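You operate a simulated robot arm through the tools that you are given. There is no shell and no other tool. Be economical: measure what you need, move in short steps, check, and stop when the job is done.

You run a simulated robot arm. Do the job below in one go: nothing can be reset, and whatever is moved stays where it is left.

Task
Press the fault button four to switch it on. Take the roller from the top of the skein bench and leave it on the drip plate. Take the green bowl and put it on the grey mat on the skein bench. Put the red spool on the top of the steel shelf. Put the jar from the top of the skein bench on the ledge of the winding frame. The order is free. Set down upright: red spool, jar.

It is judged by the outcome, as a careful person would: the job done as asked, and still so three seconds after it is handed in. It fails if anything else is knocked over, pushed out of place, dropped, spilled or broken.

Robot
A 7-joint arm with a two-finger parallel gripper on a trunk, on a base that drives. Base frame: it is fixed to the floor where the robot stands at the start and does not move with it; the origin is under the middle of the robot, x ahead of it, y to its left, z up; the surface under the hand at the start is at about z = 84. Readings come in cm, degrees, newtons and seconds.
With the tool pointing down near the work surface it reaches from about 36 to 76 cm from the robot's upright axis, wherever it stands. Its first joint turns from -143.0 to 143.0 degrees. Places, roughly: drip plate (13x13 cm) [-300, -652, 84]; fault button four [60, 20, 90]; green bowl (12x11x6 cm) [50, -520, 90]; grey mat on the skein bench (58x21 cm) [24, -440, 84]; jar (8x8x15 cm) [20, -630, 90]; ledge of the winding frame [20, -320, 60]; red spool (4x4x8 cm) [20, -530, 90]; roller [25, -475, 75]; top of the steel shelf (23x47 cm) [-326, -392, 90]. Payload 3 kg.
The TCP is the grasp point between the finger pads, 3 cm short of the fingertips. In the tool frame z runs along the fingers and y along their closing line. The gripper opens to 9.4 cm. The fingers are 2.8 cm wide and 1 cm thick; the gripper's body (5 by 9.6 cm) begins 5.5 cm behind the TCP.
Orientation is that of the tool frame in the base frame, as [roll, pitch, yaw] about the fixed x, y, z axes, in that order (R = Rz(yaw) Ry(pitch) Rx(roll)). With the fingers straight down and closing along the base's y, the tool's x points along the base's -x, its y along +y and its z along -z.

Tools
- The arm moves only by the tool send_rows. Its argument "moves" is a list of rows, each an object of numbers (a shift or turn left out is 0, a gripper value left out holds the last): "x", "y", "z": the shift along the tool's x, y, z in units of 100 mm (1.0 is 100 mm); "rx", "ry", "rz": the turn, a rotation vector about the tool's x, y, z in units of 180 degrees (1.0 is 180 degrees); "hand": the opening, from 0 (shut) to 1 (fully open). In form: [{"x": .., "y": .., "z": .., "rx": .., "ry": .., "rz": .., "hand": ..}, ...]. A call has 1 to 10 rows; each row is the pose to reach, as a shift and turn from the pose commanded when the call began, along the tool's axes at that moment. A call with a number of a shift or a turn outside -1 to 1 is refused whole. Rows are played at 5 a second. More than 5 cm and 8.6 degrees between two rows, or a gripper value outside its range, and nothing of the call is played. Where a pose cannot be reached the arm comes as near as it can. A force on the tool above 40 N (or 10 N above the force at the start of the call, whichever is more), or a blocked arm, ends the call early, and 0.2 s more pass. The fingers move at their own pace (about 4.5 cm/s each) and stop on an object; they squeeze with about 22 N. The grip force told is the motor's: it shows also when the fingers shut on nothing. Time passes only in rows, and 0.2 s behind the last, so rows that repeat a pose let the fingers close. It gives the time, the measured TCP pose, the force on the tool (base axes), the opening and the grip force at its end, in the units of the frame above (readings bear some noise), with the torque about the TCP (base axes, N m) and any sound that the robot's microphone picked up, and new pictures: "pictures" is both (left out), scene, wrist or none.
- Cameras (640 x 400 px; columns grow to the right, rows downward): "scene" is now at [5.21, 15.69, 172.7]; the picture's right is [0.19, -0.98, 0.00], its down [-0.73, -0.14, -0.67] and it looks along [0.66, 0.13, -0.74] (base axes); focal length 286 px, centre (320, 200). "wrist" rides on the gripper at [7.6, 1.4, -10.2] in the tool frame; the picture's right is [-0.18, 0.98, 0.00], its down [-0.75, -0.14, -0.64] and it looks along [-0.63, -0.12, 0.77] (tool axes); focal length 243 px, centre (320, 200). There is no depth. A picture from a camera that has moved, and an enlarged one, comes with that camera's place and axes in the base frame and with its lens.
- lift_body(by): slides the trunk up (or, below 0, down) by that many cm; the arm and the scene camera ride with it, the base frame stays. It gives what a move gives, with no picture.
- base_move(legs): drives the robot by 1 to 6 legs, each [ahead, left, turn to the left] in cm, cm and degrees, along the robot's own axes; the way and the turn of a leg run together, so that a leg with both is an arc; at most 150 cm and 180 degrees a leg. The arm and the cameras ride along, it lands a little off, and it stops where it bumps. It gives what a move gives, and a new picture of the scene camera.
- aim_head(pan, tilt): turns the head with the scene camera to pan (to the left, within 143 degrees either way) and tilt (down, from -29 to 69), counted from straight ahead of the robot. It gives what a move gives, and a new picture of the scene camera.
- enlarge(camera, box): a new picture of the part [left, top, right, bottom] of that camera's present view, enlarged. No time passes.
- sign_off(): hands the job in; it is judged then, once.

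Work in short steps. Places have to be worked out from the pictures, the camera data and where the tool is seen: move nearer, look again, correct. Check each grasp and each placing, and mend what went wrong. You have 165 turns and 260 pictures in all, those below and enlarged ones among them. Open the gripper and draw the arm clear of the work before you hand the job in, unless the task says otherwise; then end with one line.

The tools are called after "Request:" as name(argument=value, ...) on one line, values as JSON. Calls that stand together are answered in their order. send_rows: Moves the arm, as the interface text tells. Its arguments: {"type":"object","properties":{"moves":{"type":"array","items":{"type":"object","properties":{"x":{"type":"number"},"y":{"type":"number"},"z":{"type":"number"},"rx":{"type":"number"},"ry":{"type":"number"},"rz":{"type":"number"},"hand":{"type":"number"}}}},"pictures":{"type":"string","enum":["both","scene","wrist","none"]}},"required":["moves"]} The other tools are called the same way: lift_body (by) slides the trunk up or down; base_move (legs) drives the base; aim_head (pan, tilt) turns the head that bears the scene camera; enlarge (camera, box) takes an enlarged picture of a part of a camera's view; sign_off () hands the job in.

At the start:

```text
t: 0.0
tool_pos: [54.44, 30.83, 108.51]
tool_rot: [-179.9, -0.1, -180.0]
wrist_force: [-1.1, 0.3, 0.1]
ft_torque: [-0.05, 0.04, -0.02]
grip_width: 9.41
finger_force: 0.0
trunk travel left (down, up): [-17.5, 21.5]
robot x, y, heading: [-0.4, -0.21, -0.1]
head pan, tilt: [10.9, 47.5]
```

scene: 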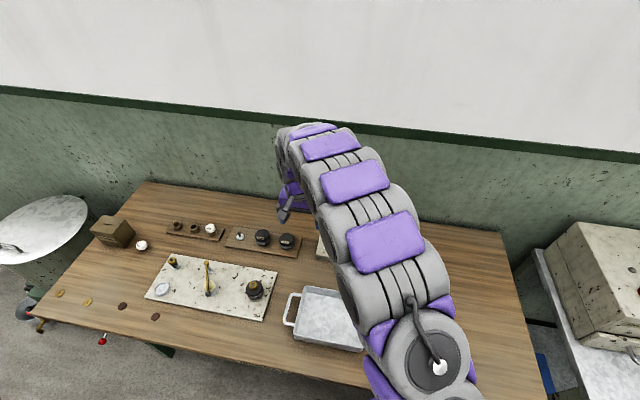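
wrist: 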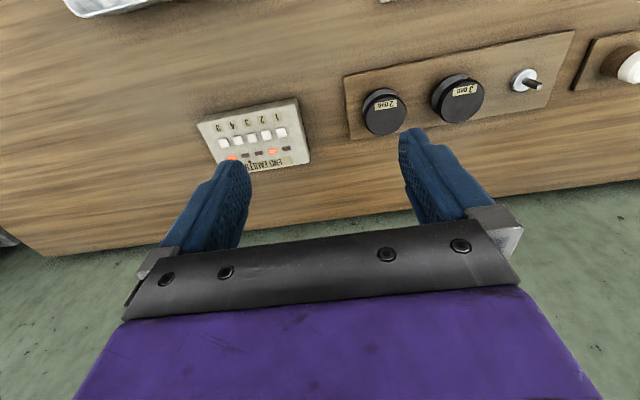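

The wrist view shows a small panel with five buttons, labels upside down. I enlarge it to read them.

Request:
enlarge(camera="wrist", box=[190, 90, 318, 180])

```text
4.44 times, centred on (254, 135) of wrist
camera zoom: at [46.98, 32.44, 118.92], right [0.18, 0.98, 0.0], down [0.75, -0.14, 0.64], along [0.63, -0.12, -0.77], focal length 1078 px, centre (613, 489)
```

zoom: 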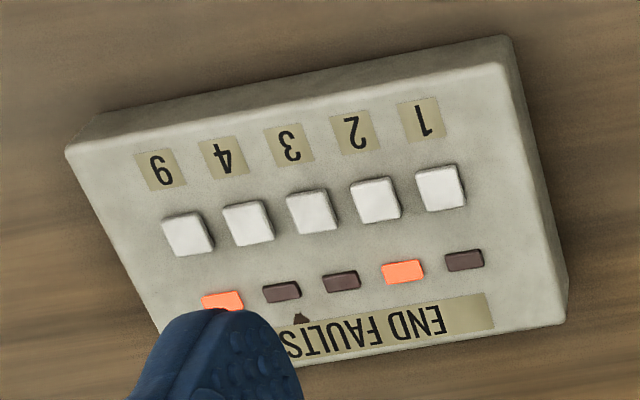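

Labels read 1, 2, 3, 4, 6; four is second from the left in this view with its lamp dark. I estimate it at about (60.4, 17.9); I move above with the fingers shut, keeping x back a bit so I can see.

Request:
send_rows(moves=[{"y": -0.4, "hand": 0}, {"y": -0.8}, {"y": -0.95, "x": 0.1, "z": 0.3}, {"y": -0.95, "x": 0.1, "z": 0.5}, {"y": -0.95, "x": 0.1, "z": 0.5}], pictures="wrist")

```text
t: 1.2
tool_pos: [53.18, 21.3, 103.76]
tool_rot: [179.9, 0.0, 180.0]
wrist_force: [0.4, -0.5, 0.3]
ft_torque: [-0.01, -0.02, -0.02]
grip_width: 0.0
finger_force: 10.3
trunk travel left (down, up): [-17.5, 21.5]
robot x, y, heading: [0.02, -0.12, 0.1]
head pan, tilt: [10.9, 47.5]
camera wrist: at [45.77, 22.71, 114.06], right [0.18, 0.98, 0.0], down [0.75, -0.14, 0.64], along [0.63, -0.12, -0.77], focal length 243 px, centre (320, 200)
```

wrist: 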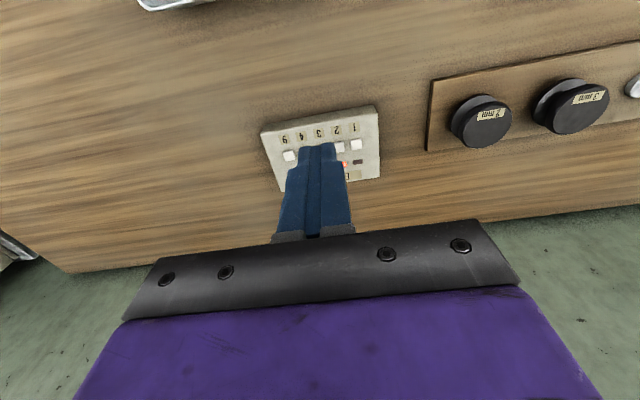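

The fingers cover part of the panel; an enlarged view lets me triangulate the height of the buttons.

Request:
enlarge(camera="wrist", box=[256, 95, 384, 195])

```text
4.00 times, centred on (320, 145) of wrist
camera zoom: at [45.77, 22.71, 114.06], right [0.18, 0.98, 0.0], down [0.75, -0.14, 0.64], along [0.63, -0.12, -0.77], focal length 970 px, centre (320, 420)
```

zoom: 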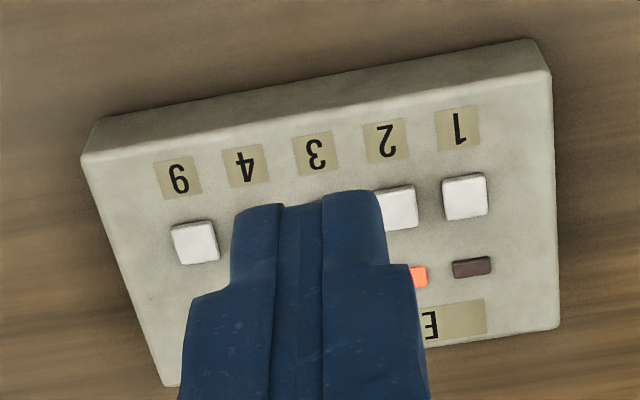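

Triangulated: button four at about (60.15, 18.06), its top at z≈86.9. I go to just above it.

Request:
send_rows(moves=[{"x": -0.35, "y": -0.16}, {"x": -0.697, "y": -0.324}, {"x": -0.697, "y": -0.324, "z": 0.4}, {"x": -0.697, "y": -0.324, "z": 0.8}, {"x": -0.697, "y": -0.324, "z": 1.0}, {"x": -0.697, "y": -0.324, "z": 1.0}], pictures="wrist")

Request:
enlarge(camera="wrist", box=[240, 80, 400, 180])

```text
t: 2.6
tool_pos: [60.21, 18.03, 93.54]
tool_rot: [-180.0, 0.1, 180.0]
wrist_force: [0.6, -0.3, -0.2]
ft_torque: [0.04, 0.02, 0.0]
grip_width: 0.01
finger_force: 22.1
trunk travel left (down, up): [-17.5, 21.5]
robot x, y, heading: [0.03, 0.03, 0.3]
head pan, tilt: [10.9, 47.5]
camera wrist: at [52.73, 19.51, 103.9], right [0.18, 0.98, 0.0], down [0.75, -0.14, 0.64], along [0.63, -0.12, -0.77], focal length 243 px, centre (320, 200)
```

wrist: 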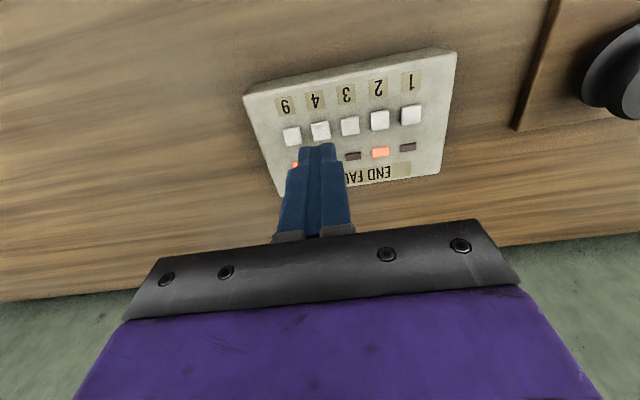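

```text
4.00 times, centred on (320, 130) of wrist
camera zoom: at [52.73, 19.51, 103.9], right [0.18, 0.98, 0.0], down [0.75, -0.14, 0.64], along [0.63, -0.12, -0.77], focal length 970 px, centre (320, 480)
```

zoom: 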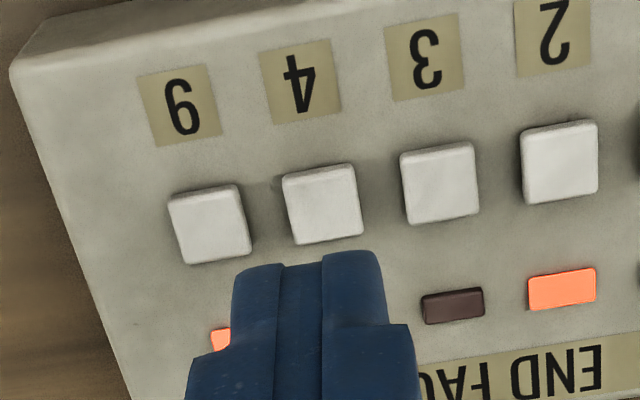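

Aligned (recomputed 60.15, 18.12). I press down gently in small steps and come back up.

Request:
send_rows(moves=[{"z": 0.3, "y": 0.005}, {"z": 0.36, "y": 0.005}, {"z": 0.39, "y": 0.005}, {"z": 0.41, "y": 0.005}, {"z": 0.43, "y": 0.005}], pictures="wrist")

```text
t: 3.8
tool_pos: [60.29, 18.01, 89.98]
tool_rot: [179.8, 0.3, 180.0]
wrist_force: [-9.7, -4.3, 23.4]
ft_torque: [-0.17, 0.54, -0.01]
grip_width: 0.0
finger_force: 21.4
trunk travel left (down, up): [-17.5, 21.5]
robot x, y, heading: [0.23, -0.01, 0.0]
head pan, tilt: [10.9, 47.5]
heard: click
stopped in row 5: the force on the tool passed its limit at 44 N (the readings are from after the stop); the commanded pose is now the measured one
camera wrist: at [52.72, 19.48, 100.27], right [0.18, 0.98, 0.0], down [0.75, -0.14, 0.65], along [0.64, -0.12, -0.76], focal length 243 px, centre (320, 200)
```

wrist: 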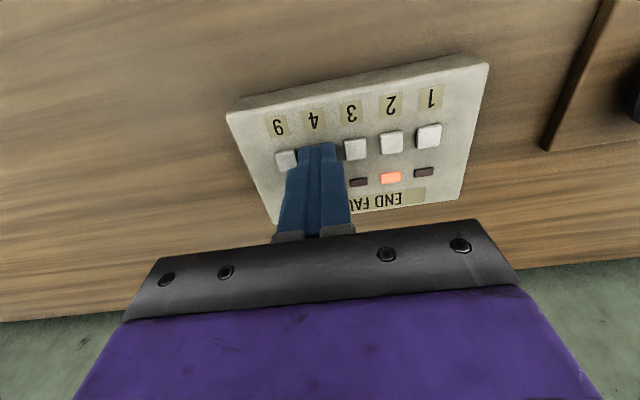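

A click was heard. I retreat upward and back to see the lamp.

Request:
send_rows(moves=[{"z": -0.4}, {"z": -0.8, "x": 0.3}, {"z": -0.9, "x": 0.7, "y": 0.3}, {"z": -0.95, "x": 0.9, "y": 0.6}, {"z": -0.95, "x": 0.9, "y": 0.8}], pictures="none")

Request:
enlarge(camera="wrist", box=[180, 80, 340, 180])

```text
refused: row 3 steps farther than a row can; nothing moved
```

```text
4.00 times, centred on (260, 130) of wrist
camera zoom: at [52.72, 19.48, 100.27], right [0.18, 0.98, 0.0], down [0.75, -0.14, 0.65], along [0.64, -0.12, -0.76], focal length 970 px, centre (560, 480)
```

zoom: 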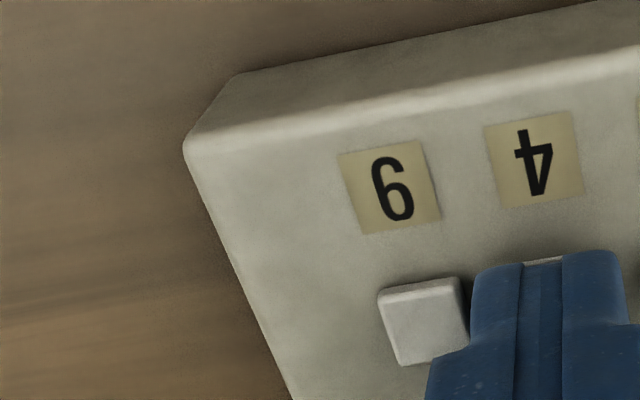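

A row step was too large; I redo with smaller steps.

Request:
send_rows(moves=[{"z": -0.4}, {"z": -0.8}, {"z": -0.95, "x": 0.3, "y": 0.2}, {"z": -0.95, "x": 0.6, "y": 0.5}, {"z": -0.95, "x": 0.8, "y": 0.8}, {"z": -0.95, "x": 0.8, "y": 0.8}], pictures="none")

Request:
enlarge(camera="wrist", box=[180, 90, 340, 190])

```text
t: 5.2
tool_pos: [52.3, 26.05, 99.26]
tool_rot: [179.9, 0.4, -180.0]
wrist_force: [-0.6, -0.3, 0.7]
ft_torque: [-0.03, 0.03, -0.04]
grip_width: 0.0
finger_force: 21.9
trunk travel left (down, up): [-17.5, 21.5]
robot x, y, heading: [0.14, -0.11, 0.1]
head pan, tilt: [10.9, 47.5]
```

```text
4.00 times, centred on (260, 140) of wrist
camera zoom: at [44.77, 27.5, 109.67], right [0.18, 0.98, 0.0], down [0.75, -0.14, 0.65], along [0.63, -0.12, -0.76], focal length 970 px, centre (560, 440)
```

zoom: 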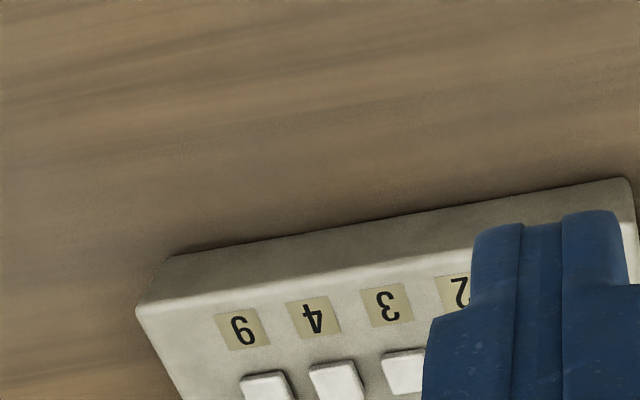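

Request:
enlarge(camera="wrist", box=[200, 130, 328, 230])

```text
4.00 times, centred on (264, 180) of wrist
camera zoom: at [44.77, 27.5, 109.67], right [0.18, 0.98, 0.0], down [0.75, -0.14, 0.65], along [0.63, -0.12, -0.76], focal length 970 px, centre (544, 280)
```

zoom: 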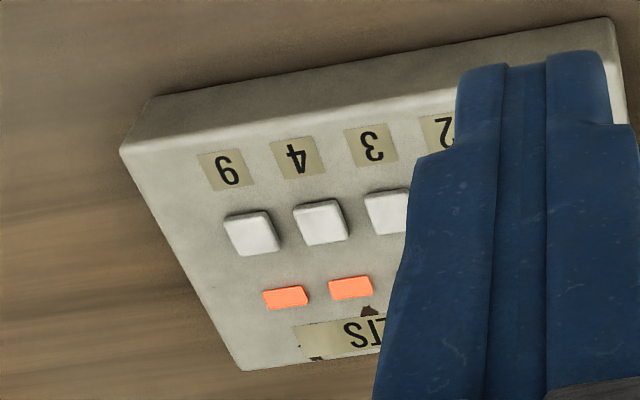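

Lamp four is on, six still lit and three off. Next I raise the arm a bit and look to the right/behind before driving.

Request:
send_rows(moves=[{"z": -0.5}, {"z": -1.0}, {"z": -1.0, "x": 0.4}, {"z": -1.0, "x": 0.8}], pictures="none")

Request:
aim_head(pan=-75, tilt=25)

Request:
aim_head(pan=-130, tilt=25)

```text
t: 6.2
tool_pos: [44.45, 26.09, 109.37]
tool_rot: [179.8, 0.4, 180.0]
wrist_force: [-0.2, 0.3, 0.0]
ft_torque: [-0.03, 0.03, 0.01]
grip_width: 0.01
finger_force: 22.0
trunk travel left (down, up): [-17.5, 21.5]
robot x, y, heading: [0.11, -0.02, -0.2]
head pan, tilt: [10.9, 47.5]
```

```text
t: 7.8
tool_pos: [44.45, 26.1, 109.31]
tool_rot: [179.8, 0.3, 180.0]
wrist_force: [-0.5, 0.1, 0.9]
ft_torque: [0.01, 0.0, 0.02]
grip_width: 0.0
finger_force: 22.2
trunk travel left (down, up): [-17.5, 21.5]
robot x, y, heading: [0.34, -0.0, -0.2]
head pan, tilt: [-75.0, 25.0]
camera scene: at [-0.24, 5.21, 176.16], right [-0.97, -0.26, 0.0], down [-0.11, 0.41, -0.91], along [0.23, -0.88, -0.42], focal length 286 px, centre (320, 200)
```

scene: 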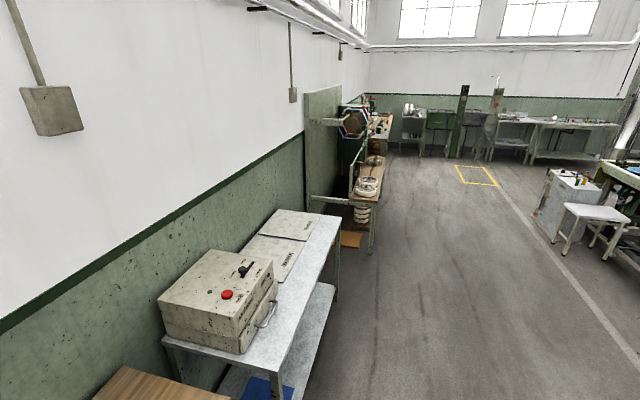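

```text
t: 9.0
tool_pos: [44.6, 26.02, 109.38]
tool_rot: [179.9, 0.4, -179.9]
wrist_force: [-0.7, -0.1, 0.6]
ft_torque: [0.0, 0.01, -0.02]
grip_width: 0.02
finger_force: 21.8
trunk travel left (down, up): [-17.5, 21.5]
robot x, y, heading: [-0.2, 0.3, 0.1]
head pan, tilt: [-130.0, 25.0]
camera scene: at [-8.55, 7.06, 176.17], right [-0.77, 0.64, 0.0], down [0.27, 0.32, -0.91], along [-0.58, -0.7, -0.42], focal length 286 px, centre (320, 200)
```

scene: 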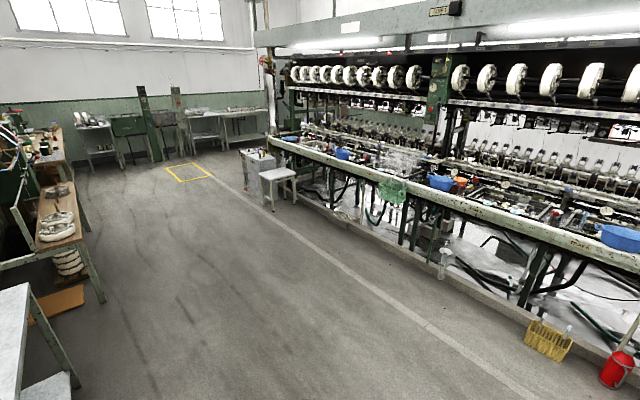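

The aisle is clear. I back off 55 cm and slide right along the aisle, then look at the winding frame and the bench.

Request:
base_move(legs=[[-55, 0, 0], [0, -150, 0], [0, -110, 0]])

Request:
aim_head(pan=-40, tilt=30)

```text
t: 24.6
tool_pos: [-12.92, -239.23, 109.28]
tool_rot: [179.9, 0.3, 179.1]
wrist_force: [0.6, -0.5, -0.3]
ft_torque: [-0.01, -0.02, -0.01]
grip_width: 0.02
finger_force: 22.2
trunk travel left (down, up): [-17.5, 21.5]
robot x, y, heading: [-57.84, -264.58, -0.8]
head pan, tilt: [-130.0, 25.0]
camera scene: at [-66.27, -257.34, 176.17], right [-0.76, 0.65, 0.0], down [0.28, 0.32, -0.91], along [-0.59, -0.69, -0.42], focal length 286 px, centre (320, 200)
```

scene: 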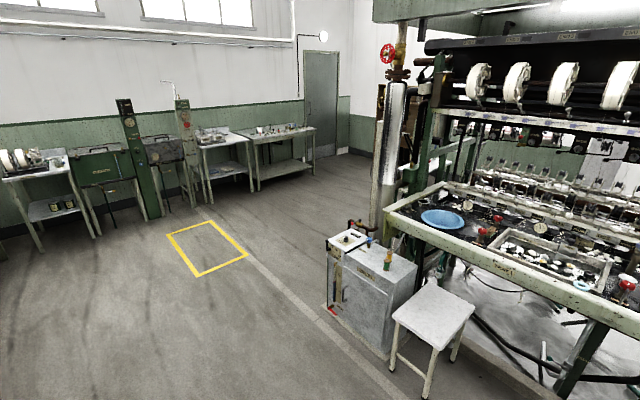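

```text
t: 26.3
tool_pos: [-13.02, -239.36, 109.28]
tool_rot: [179.8, 0.4, 179.2]
wrist_force: [-0.2, -0.1, -0.4]
ft_torque: [0.0, -0.01, -0.03]
grip_width: 0.02
finger_force: 21.6
trunk travel left (down, up): [-17.5, 21.5]
robot x, y, heading: [-57.61, -264.84, -0.7]
head pan, tilt: [-40.0, 30.0]
camera scene: at [-53.4, -256.39, 175.34], right [-0.66, -0.76, 0.0], down [-0.38, 0.33, -0.87], along [0.65, -0.57, -0.5], focal length 286 px, centre (320, 200)
```

scene: 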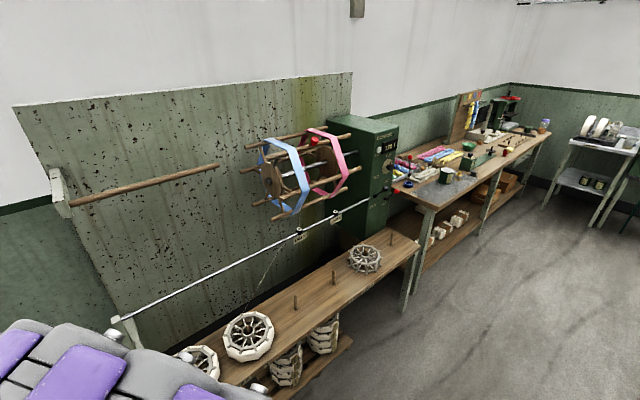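

The winding frame ledge (wooden plank, z≈60) and skein bench are in view; bench front edge at x≈11. I drive on to y≈-500 and look at the bench.

Request:
base_move(legs=[[0, -120, 0], [0, -110, 0.7]])

Request:
aim_head(pan=35, tilt=45)

Request:
aim_head(pan=-35, tilt=45)

```text
t: 37.5
tool_pos: [-18.54, -469.01, 109.38]
tool_rot: [179.8, 0.3, 177.5]
wrist_force: [-0.7, 0.8, 0.1]
ft_torque: [-0.03, -0.03, -0.01]
grip_width: 0.0
finger_force: 22.1
trunk travel left (down, up): [-17.5, 21.5]
robot x, y, heading: [-63.79, -492.93, -2.2]
head pan, tilt: [-40.0, 30.0]
camera scene: at [-59.41, -484.46, 175.33], right [-0.67, -0.74, 0.0], down [-0.37, 0.33, -0.87], along [0.64, -0.59, -0.5], focal length 286 px, centre (320, 200)
```

scene: 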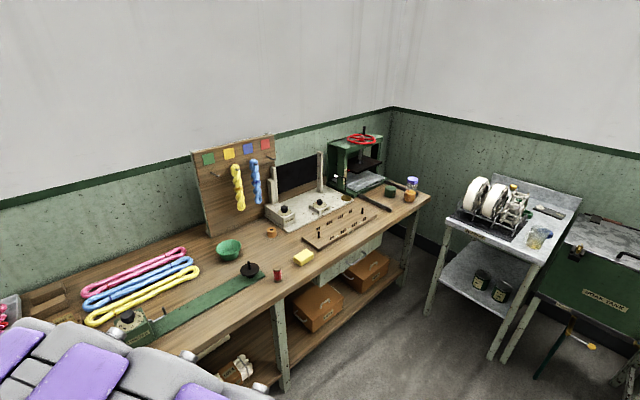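

```text
t: 39.0
tool_pos: [-18.71, -469.19, 109.56]
tool_rot: [179.7, 0.6, 177.5]
wrist_force: [0.9, -0.3, -0.3]
ft_torque: [0.03, 0.0, -0.01]
grip_width: 0.02
finger_force: 22.4
trunk travel left (down, up): [-17.5, 21.5]
robot x, y, heading: [-64.32, -493.24, -2.4]
head pan, tilt: [35.0, 45.0]
camera scene: at [-59.25, -474.3, 173.06], right [0.54, -0.84, 0.0], down [-0.6, -0.38, -0.71], along [0.59, 0.38, -0.71], focal length 286 px, centre (320, 200)
```

scene: 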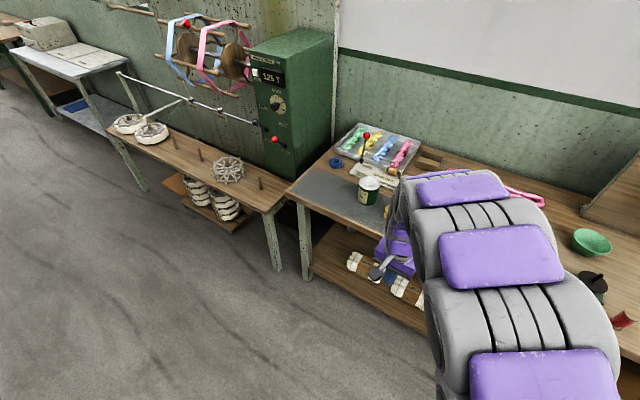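

```text
t: 40.4
tool_pos: [-18.68, -469.15, 109.52]
tool_rot: [179.6, 0.5, 177.6]
wrist_force: [-0.5, 0.0, -0.1]
ft_torque: [-0.01, -0.05, -0.03]
grip_width: 0.01
finger_force: 22.1
trunk travel left (down, up): [-17.5, 21.5]
robot x, y, heading: [-63.93, -492.66, -2.6]
head pan, tilt: [-35.0, 45.0]
camera scene: at [-59.65, -483.6, 173.08], right [-0.61, -0.79, 0.0], down [-0.56, 0.43, -0.71], along [0.56, -0.43, -0.71], focal length 286 px, centre (320, 200)
```

scene: 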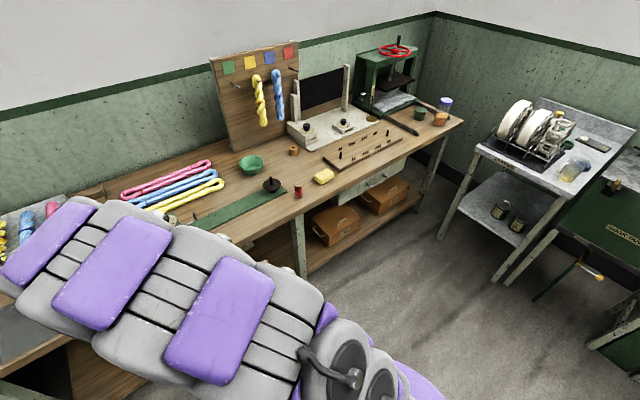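

I enlarge the bench's far end for the jar, and the view of the spool/bowl region.

Request:
enlarge(camera="scene", box=[370, 80, 480, 150])

Request:
enlarge(camera="scene", box=[170, 130, 410, 240])

```text
5.71 times, centred on (425, 115) of scene
camera zoom: at [-59.65, -483.6, 173.08], right [-0.61, -0.79, 0.0], down [-0.56, 0.43, -0.71], along [0.56, -0.43, -0.71], focal length 1634 px, centre (-280, 686)
```

zoom: 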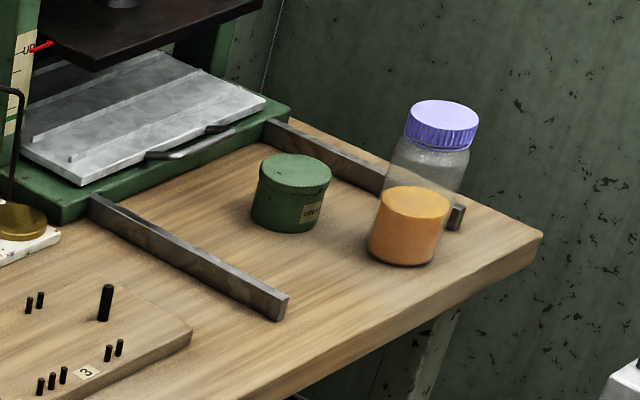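

```text
2.67 times, centred on (290, 185) of scene
camera zoom: at [-59.65, -483.6, 173.08], right [-0.61, -0.79, 0.0], down [-0.56, 0.43, -0.71], along [0.56, -0.43, -0.71], focal length 762 px, centre (400, 240)
```

zoom: 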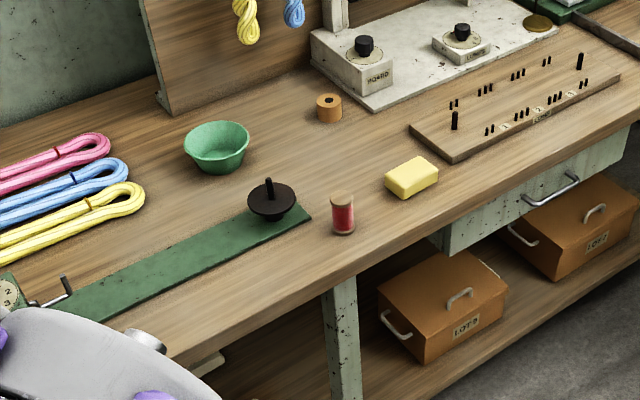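

Jar (orange contents, lavender lid), spool and bowl identified. The roller must be hidden behind the arm around y≈-475; I drive right by 75 and look left.

Request:
base_move(legs=[[0, -75, 2.5]])

Request:
aim_head(pan=50, tilt=42)

```text
t: 44.4
tool_pos: [-21.31, -541.1, 109.57]
tool_rot: [179.7, 0.6, 180.0]
wrist_force: [-0.3, 0.0, -0.2]
ft_torque: [0.01, 0.02, -0.03]
grip_width: 0.03
finger_force: 22.3
trunk travel left (down, up): [-17.5, 21.5]
robot x, y, heading: [-65.34, -566.66, 0.1]
head pan, tilt: [-35.0, 45.0]
camera scene: at [-61.64, -557.22, 173.07], right [-0.57, -0.82, 0.0], down [-0.58, 0.4, -0.71], along [0.58, -0.41, -0.71], focal length 286 px, centre (320, 200)
```

scene: 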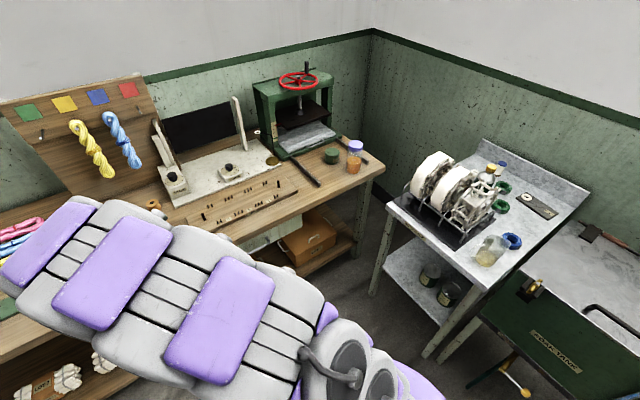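

```text
t: 46.0
tool_pos: [-21.34, -541.39, 109.67]
tool_rot: [179.5, 0.6, -179.9]
wrist_force: [0.1, 0.0, -0.1]
ft_torque: [-0.04, -0.03, 0.0]
grip_width: 0.02
finger_force: 22.3
trunk travel left (down, up): [-17.5, 21.5]
robot x, y, heading: [-65.76, -567.07, 0.1]
head pan, tilt: [50.0, 42.0]
camera scene: at [-62.93, -546.31, 173.48], right [0.77, -0.64, 0.0], down [-0.43, -0.51, -0.74], along [0.48, 0.57, -0.67], focal length 286 px, centre (320, 200)
```

scene: 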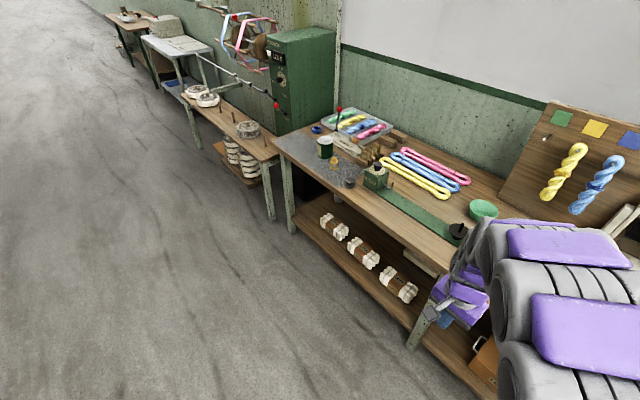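

Request:
enlarge(camera="scene", box=[265, 90, 505, 240])

Request:
enlarge(camera="scene", box=[300, 190, 480, 320])

```text
2.67 times, centred on (385, 165) of scene
camera zoom: at [-62.93, -546.31, 173.48], right [0.77, -0.64, 0.0], down [-0.43, -0.51, -0.74], along [0.48, 0.57, -0.67], focal length 762 px, centre (147, 293)
```

zoom: 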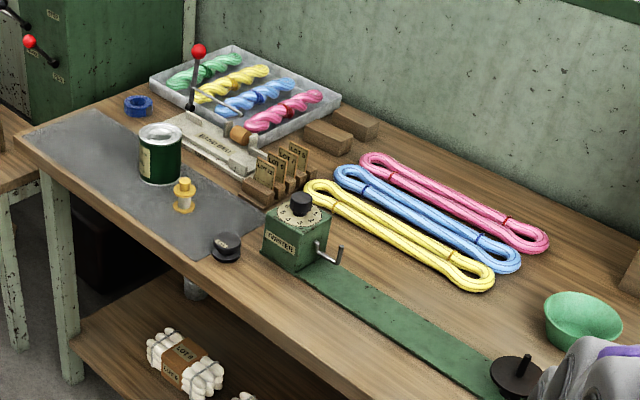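

```text
3.08 times, centred on (390, 255) of scene
camera zoom: at [-62.93, -546.31, 173.48], right [0.77, -0.64, 0.0], down [-0.43, -0.51, -0.74], along [0.48, 0.57, -0.67], focal length 880 px, centre (105, 31)
```

zoom: 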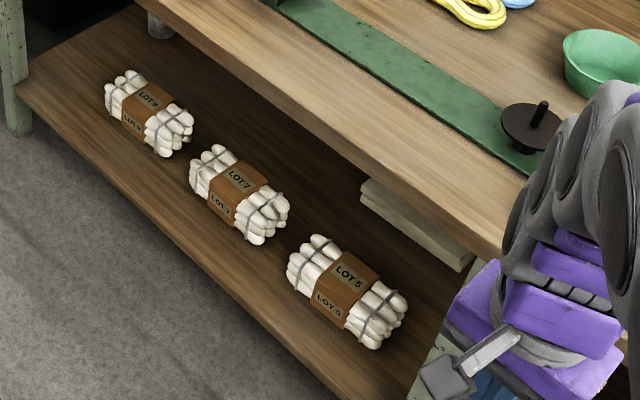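

Candidates for the roller near (20,-470): a black cap and a yellow guide thing. I enlarge more, including what hangs below the edge.

Request:
enlarge(camera="scene", box=[315, 135, 375, 210])

```text
5.33 times, centred on (345, 172) of scene
camera zoom: at [-62.93, -546.31, 173.48], right [0.77, -0.64, 0.0], down [-0.43, -0.51, -0.74], along [0.48, 0.57, -0.67], focal length 1525 px, centre (187, 347)
```

zoom: 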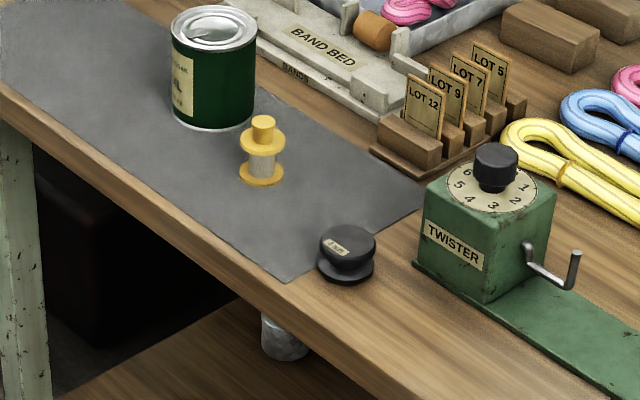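

The black piece and the yellow-flanged piece are the candidates; I drive so the wrist camera looks at that area closely.

Request:
base_move(legs=[[0, 72, 0], [22, 0, 0]])

Request:
send_rows(moves=[{"hand": 1}, {"hand": 1}, {"hand": 1}], pictures="wrist")

```text
t: 51.2
tool_pos: [0.36, -470.46, 109.53]
tool_rot: [179.6, 0.4, -179.8]
wrist_force: [-0.2, -0.3, 0.4]
ft_torque: [0.01, 0.03, 0.03]
grip_width: 0.02
finger_force: 22.4
trunk travel left (down, up): [-17.5, 21.5]
robot x, y, heading: [-43.87, -496.15, -0.0]
head pan, tilt: [50.0, 42.0]
camera scene: at [-41.14, -475.09, 173.42], right [0.77, -0.64, 0.0], down [-0.43, -0.52, -0.74], along [0.47, 0.57, -0.67], focal length 286 px, centre (320, 200)
```

scene: 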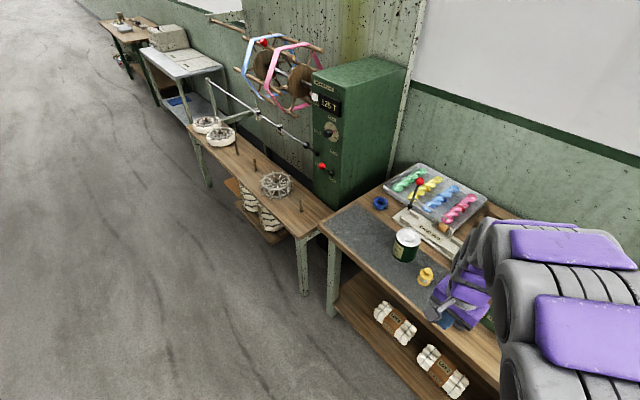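

```text
t: 52.0
tool_pos: [0.09, -470.73, 109.71]
tool_rot: [179.4, 0.7, -179.8]
wrist_force: [0.2, -0.9, 0.0]
ft_torque: [0.0, 0.04, 0.0]
grip_width: 6.84
finger_force: 0.0
trunk travel left (down, up): [-17.5, 21.5]
robot x, y, heading: [-43.78, -496.45, -0.2]
head pan, tilt: [50.0, 42.0]
camera wrist: at [-7.47, -469.46, 119.94], right [0.18, 0.98, 0.01], down [0.75, -0.15, 0.65], along [0.64, -0.11, -0.76], focal length 243 px, centre (320, 200)
```

wrist: 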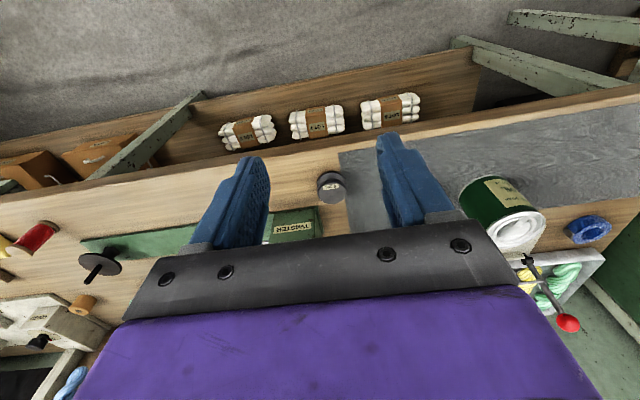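

Request:
enlarge(camera="wrist", box=[280, 140, 400, 215])

Request:
enlarge(camera="wrist", box=[60, 215, 160, 315])

```text
5.33 times, centred on (340, 178) of wrist
camera zoom: at [-7.47, -469.46, 119.94], right [0.18, 0.98, 0.01], down [0.75, -0.15, 0.65], along [0.64, -0.11, -0.76], focal length 1294 px, centre (213, 320)
```

zoom: 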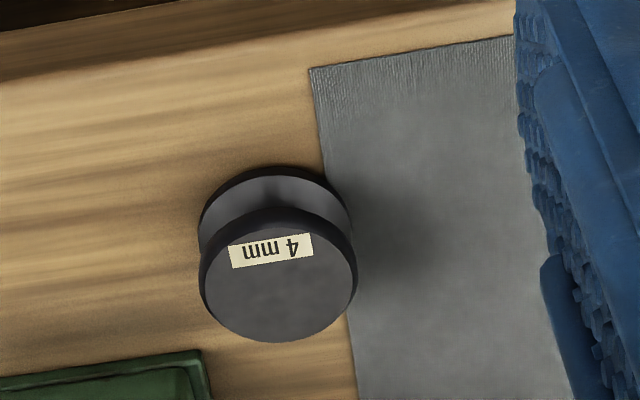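

```text
4.00 times, centred on (110, 265) of wrist
camera zoom: at [-7.47, -469.46, 119.94], right [0.18, 0.98, 0.01], down [0.75, -0.15, 0.65], along [0.64, -0.11, -0.76], focal length 970 px, centre (1160, -60)
```

zoom: 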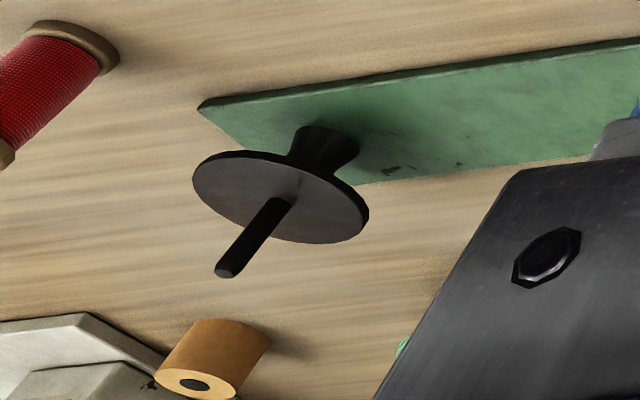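

The black "4 mm" piece is the roller (matches the twister and the given place). Centre estimated (18.3,-471.7), top z≈87.6. I move the arm forward and down towards it with the hand partly open.

Request:
send_rows(moves=[{"x": -0.45, "hand": 0.8}, {"x": -0.9}, {"x": -1.0, "z": 0.3, "y": -0.1}, {"x": -1.0, "z": 0.6, "y": -0.1}, {"x": -1.0, "z": 0.6, "y": -0.1}], pictures="wrist")

Request:
enlarge(camera="wrist", box=[240, 120, 400, 220])

```text
t: 53.2
tool_pos: [9.94, -471.96, 103.66]
tool_rot: [179.3, 0.8, -179.8]
wrist_force: [0.5, -0.8, 0.8]
ft_torque: [0.0, -0.01, -0.02]
grip_width: 7.52
finger_force: 0.1
trunk travel left (down, up): [-17.5, 21.5]
robot x, y, heading: [-43.85, -495.76, 0.0]
head pan, tilt: [50.0, 42.0]
camera wrist: at [2.44, -470.69, 113.99], right [0.18, 0.98, 0.01], down [0.75, -0.15, 0.65], along [0.64, -0.11, -0.76], focal length 243 px, centre (320, 200)
```

wrist: 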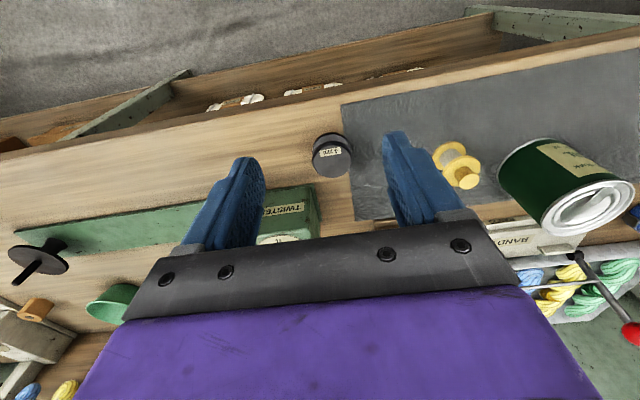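

```text
4.00 times, centred on (320, 170) of wrist
camera zoom: at [2.44, -470.69, 113.99], right [0.18, 0.98, 0.01], down [0.75, -0.15, 0.65], along [0.64, -0.11, -0.76], focal length 970 px, centre (320, 320)
```

zoom: 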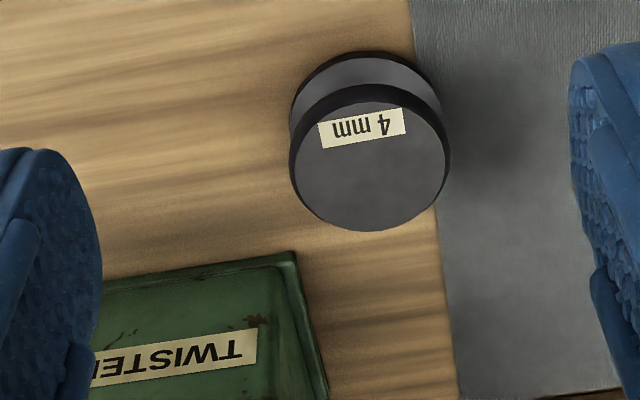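

Refined centre (18.8,-471.8), top z≈87. I move over it and descend to z≈94, then check.

Request:
send_rows(moves=[{"x": -0.45}, {"x": -0.89}, {"x": -0.89, "z": 0.45}, {"x": -0.89, "z": 0.9}, {"x": -0.89, "z": 0.9}], pictures="wrist")

```text
t: 54.4
tool_pos: [18.95, -471.76, 95.15]
tool_rot: [179.2, 0.8, -179.9]
wrist_force: [0.7, -0.4, 0.3]
ft_torque: [0.01, -0.01, 0.01]
grip_width: 7.51
finger_force: 0.0
trunk travel left (down, up): [-17.5, 21.5]
robot x, y, heading: [-43.66, -495.83, -0.0]
head pan, tilt: [50.0, 42.0]
camera wrist: at [11.45, -470.4, 105.35], right [0.18, 0.98, 0.01], down [0.75, -0.15, 0.65], along [0.64, -0.11, -0.76], focal length 243 px, centre (320, 200)
```

wrist: 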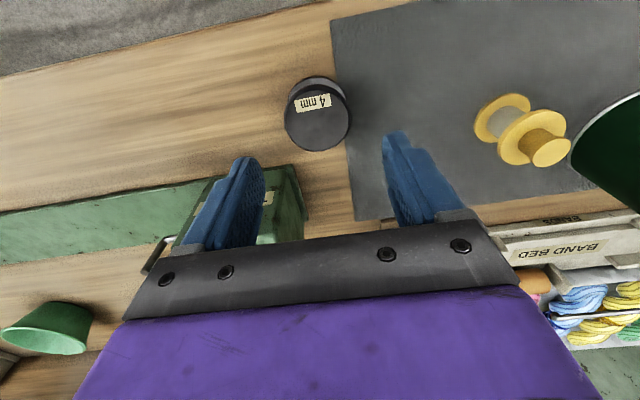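

Roller is centred between the fingers. I descend to z≈88 and close.

Request:
send_rows(moves=[{"z": 0.35, "x": 0.02}, {"z": 0.6, "x": 0.02}, {"z": 0.7, "x": 0.02}, {"z": 0.7, "x": 0.02, "hand": 0}, {"z": 0.7, "x": 0.02, "hand": 0}, {"z": 0.7, "x": 0.02, "hand": 0}, {"z": 0.7, "x": 0.02, "hand": 0}], pictures="wrist")

```text
t: 56.0
tool_pos: [19.04, -471.63, 88.17]
tool_rot: [179.3, 0.7, -179.9]
wrist_force: [0.0, -0.3, 1.5]
ft_torque: [-0.04, 0.0, -0.03]
grip_width: 4.95
finger_force: 22.0
trunk travel left (down, up): [-17.5, 21.5]
robot x, y, heading: [-43.5, -496.11, 0.0]
head pan, tilt: [50.0, 42.0]
camera wrist: at [11.42, -470.33, 98.27], right [0.18, 0.98, 0.01], down [0.75, -0.15, 0.65], along [0.64, -0.11, -0.76], focal length 243 px, centre (320, 200)
```

wrist: 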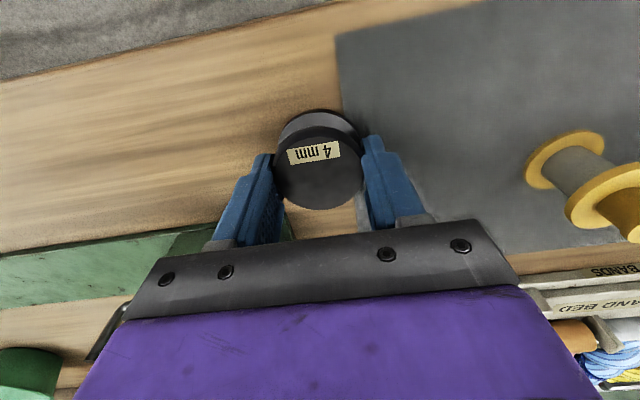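

Gripped at 4.95 cm. Lift and retract.

Request:
send_rows(moves=[{"z": -0.3}, {"z": -0.7}, {"z": -1.0}, {"z": -1.0, "x": 0.4}, {"z": -1.0, "x": 0.8}, {"z": -1.0, "x": 1.0}], pictures="none")

Request:
send_rows(moves=[{"z": -0.4, "x": 0.3}, {"z": -0.8, "x": 0.6}, {"z": -1.0, "x": 0.8}], pictures="wrist")

Request:
base_move(legs=[[-35, 0, 0]])

Request:
aim_head(pan=-120, tilt=25)

```text
t: 57.4
tool_pos: [9.04, -471.9, 97.88]
tool_rot: [179.3, 0.7, -179.8]
wrist_force: [-0.1, -0.2, -0.5]
ft_torque: [0.02, 0.01, 0.0]
grip_width: 4.98
finger_force: 21.9
trunk travel left (down, up): [-17.5, 21.5]
robot x, y, heading: [-44.42, -495.98, -0.0]
head pan, tilt: [50.0, 42.0]
```

```text
t: 58.2
tool_pos: [0.73, -472.01, 107.7]
tool_rot: [179.4, 0.7, -179.9]
wrist_force: [-0.1, 0.3, -0.2]
ft_torque: [0.0, 0.02, -0.01]
grip_width: 4.96
finger_force: 22.0
trunk travel left (down, up): [-17.5, 21.5]
robot x, y, heading: [-44.28, -496.25, 0.1]
head pan, tilt: [50.0, 42.0]
camera wrist: at [-6.91, -470.64, 118.0], right [0.18, 0.98, 0.01], down [0.75, -0.15, 0.65], along [0.64, -0.11, -0.76], focal length 243 px, centre (320, 200)
```

wrist: 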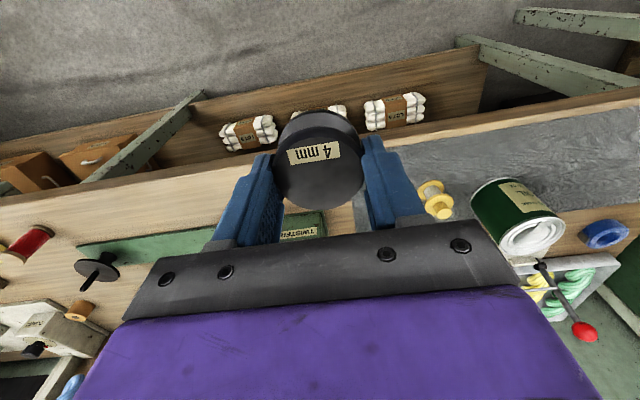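

```text
t: 60.5
tool_pos: [-34.17, -472.06, 107.76]
tool_rot: [179.4, 0.7, -180.0]
wrist_force: [-0.3, 0.0, -0.8]
ft_torque: [0.02, -0.02, 0.02]
grip_width: 4.97
finger_force: 22.0
trunk travel left (down, up): [-17.5, 21.5]
robot x, y, heading: [-79.25, -496.63, 0.2]
head pan, tilt: [50.0, 42.0]
camera scene: at [-76.34, -475.65, 173.49], right [0.77, -0.64, 0.0], down [-0.43, -0.52, -0.74], along [0.48, 0.57, -0.67], focal length 286 px, centre (320, 200)
```

scene: 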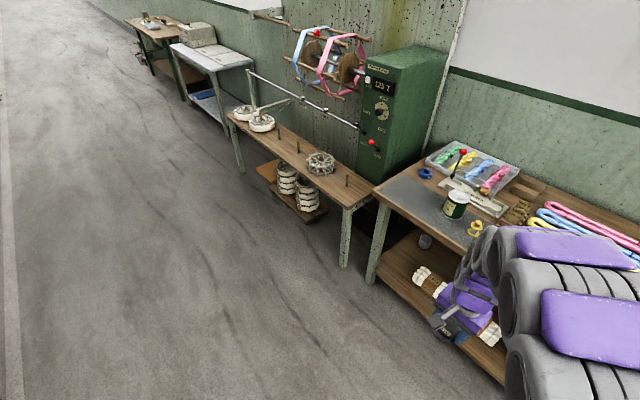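

```text
t: 63.0
tool_pos: [-34.24, -472.2, 107.78]
tool_rot: [179.3, 0.6, -179.9]
wrist_force: [0.1, 0.4, 0.4]
ft_torque: [0.01, 0.02, 0.0]
grip_width: 4.95
finger_force: 21.2
trunk travel left (down, up): [-17.5, 21.5]
robot x, y, heading: [-78.88, -496.67, 0.1]
head pan, tilt: [-120.0, 25.0]
camera scene: at [-86.19, -490.09, 176.17], right [-0.87, 0.5, 0.0], down [0.21, 0.36, -0.91], along [-0.45, -0.79, -0.42], focal length 286 px, centre (320, 200)
```

scene: 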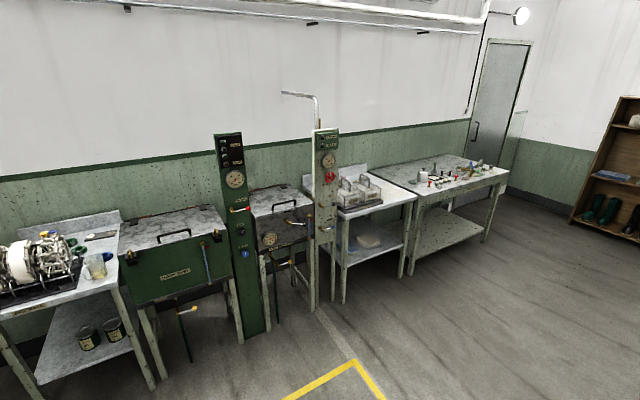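

The drip plate should be on the right-hand table near px (434,180). I enlarge there.

Request:
enlarge(camera="scene", box=[370, 140, 530, 240])

Request:
aim_head(pan=142, tilt=25)

```text
4.00 times, centred on (450, 190) of scene
camera zoom: at [-86.19, -490.09, 176.17], right [-0.87, 0.5, 0.0], down [0.21, 0.36, -0.91], along [-0.45, -0.79, -0.42], focal length 1144 px, centre (-200, 240)
```

zoom: 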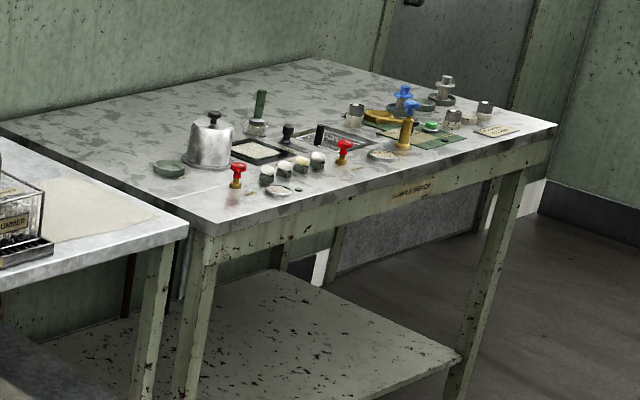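

```text
t: 66.7
tool_pos: [-34.23, -472.17, 107.76]
tool_rot: [179.3, 0.8, -179.9]
wrist_force: [-0.3, 0.5, -0.7]
ft_torque: [-0.01, 0.0, 0.01]
grip_width: 4.97
finger_force: 22.3
trunk travel left (down, up): [-17.5, 21.5]
robot x, y, heading: [-79.04, -496.33, -0.1]
head pan, tilt: [142.0, 25.0]
camera scene: at [-88.87, -476.42, 176.14], right [0.61, 0.79, 0.0], down [0.33, -0.26, -0.91], along [-0.72, 0.56, -0.42], focal length 286 px, centre (320, 200)
```

scene: 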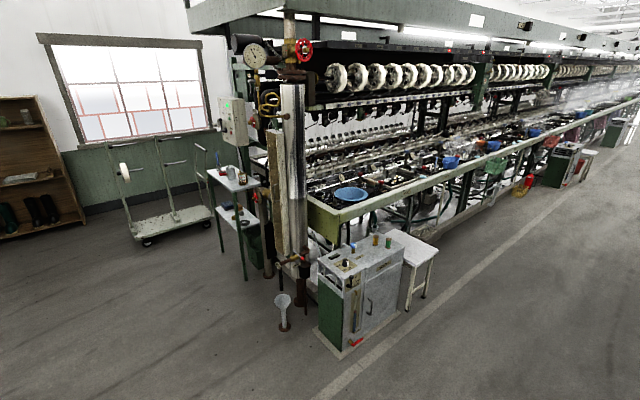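

The white square in a dark frame at zoom (257,152) matches the drip plate; the steel shelf is the small one at px (232,178). I back along the aisle to x≈-325, then turn to face the table.

Request:
base_move(legs=[[-125, 0, 0], [-121, 0, 0], [0, 0, -90], [55, 0, 0]])

Request:
aim_head(pan=5, tilt=45)

```text
t: 85.2
tool_pos: [-299.65, -597.28, 107.82]
tool_rot: [179.3, 0.7, 89.0]
wrist_force: [-1.2, 0.0, -0.7]
ft_torque: [0.0, -0.01, 0.0]
grip_width: 4.96
finger_force: 22.0
trunk travel left (down, up): [-17.5, 21.5]
robot x, y, heading: [-322.23, -552.29, -91.1]
head pan, tilt: [142.0, 25.0]
camera scene: at [-302.61, -542.97, 176.14], right [0.78, -0.63, 0.0], down [-0.27, -0.33, -0.91], along [0.57, 0.7, -0.42], focal length 286 px, centre (320, 200)
```

scene: 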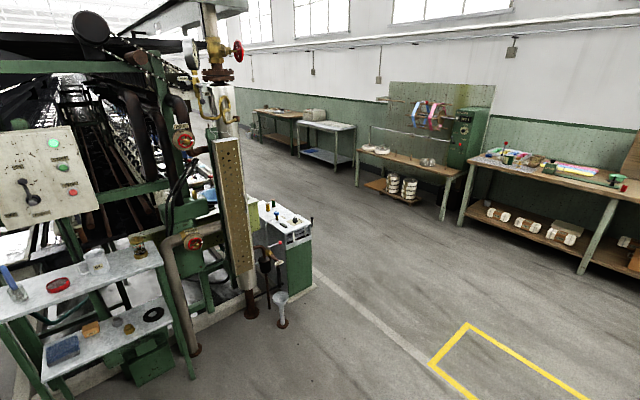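

```text
t: 87.4
tool_pos: [-299.9, -597.17, 107.89]
tool_rot: [179.2, 0.6, 89.0]
wrist_force: [-0.3, -0.3, -0.5]
ft_torque: [0.02, -0.03, -0.01]
grip_width: 4.97
finger_force: 21.6
trunk travel left (down, up): [-17.5, 21.5]
robot x, y, heading: [-323.13, -552.22, -91.1]
head pan, tilt: [5.0, 45.0]
camera scene: at [-307.91, -558.16, 173.07], right [-1.0, -0.07, 0.0], down [-0.05, 0.71, -0.71], along [0.05, -0.7, -0.71], focal length 286 px, centre (320, 200)
```

scene: 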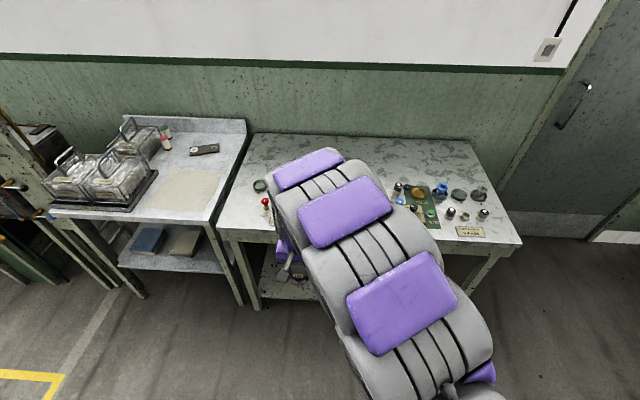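

The arm hides the plate; I move ahead 25 cm and use the wrist camera.

Request:
base_move(legs=[[25, 0, 0]])

Request:
send_rows(moves=[{"z": -0.3}], pictures="wrist")

```text
t: 89.2
tool_pos: [-300.26, -621.65, 107.79]
tool_rot: [179.1, 0.7, 89.0]
wrist_force: [-0.3, -0.1, 0.1]
ft_torque: [0.0, -0.02, 0.0]
grip_width: 4.94
finger_force: 21.6
trunk travel left (down, up): [-17.5, 21.5]
robot x, y, heading: [-323.25, -576.67, -91.0]
head pan, tilt: [5.0, 45.0]
camera scene: at [-308.3, -582.61, 173.06], right [-1.0, -0.07, 0.0], down [-0.05, 0.71, -0.7], along [0.05, -0.7, -0.71], focal length 286 px, centre (320, 200)
```

scene: 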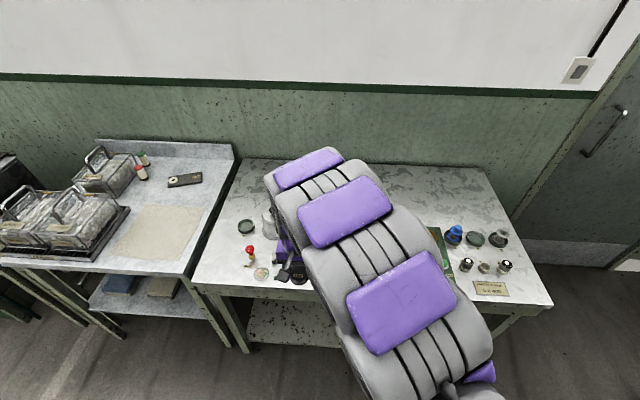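

```text
t: 89.6
tool_pos: [-300.64, -621.35, 110.87]
tool_rot: [179.1, 0.9, 88.9]
wrist_force: [0.2, 0.8, -0.4]
ft_torque: [-0.01, 0.01, 0.01]
grip_width: 4.98
finger_force: 21.6
trunk travel left (down, up): [-17.5, 21.5]
robot x, y, heading: [-323.02, -576.71, -91.1]
head pan, tilt: [5.0, 45.0]
camera wrist: at [-299.06, -613.68, 121.09], right [0.98, -0.2, 0.02], down [-0.17, -0.74, 0.65], along [-0.12, -0.64, -0.76], focal length 243 px, centre (320, 200)
```

wrist: 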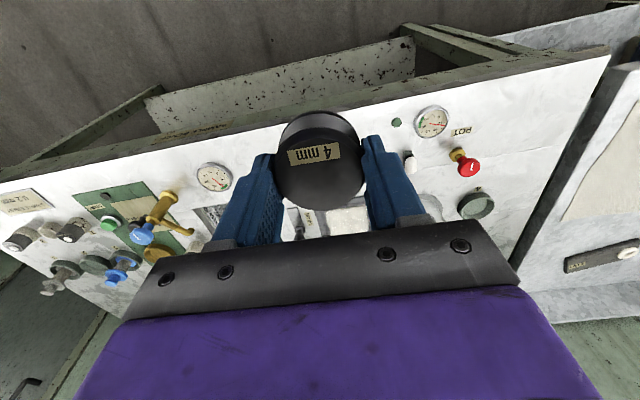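

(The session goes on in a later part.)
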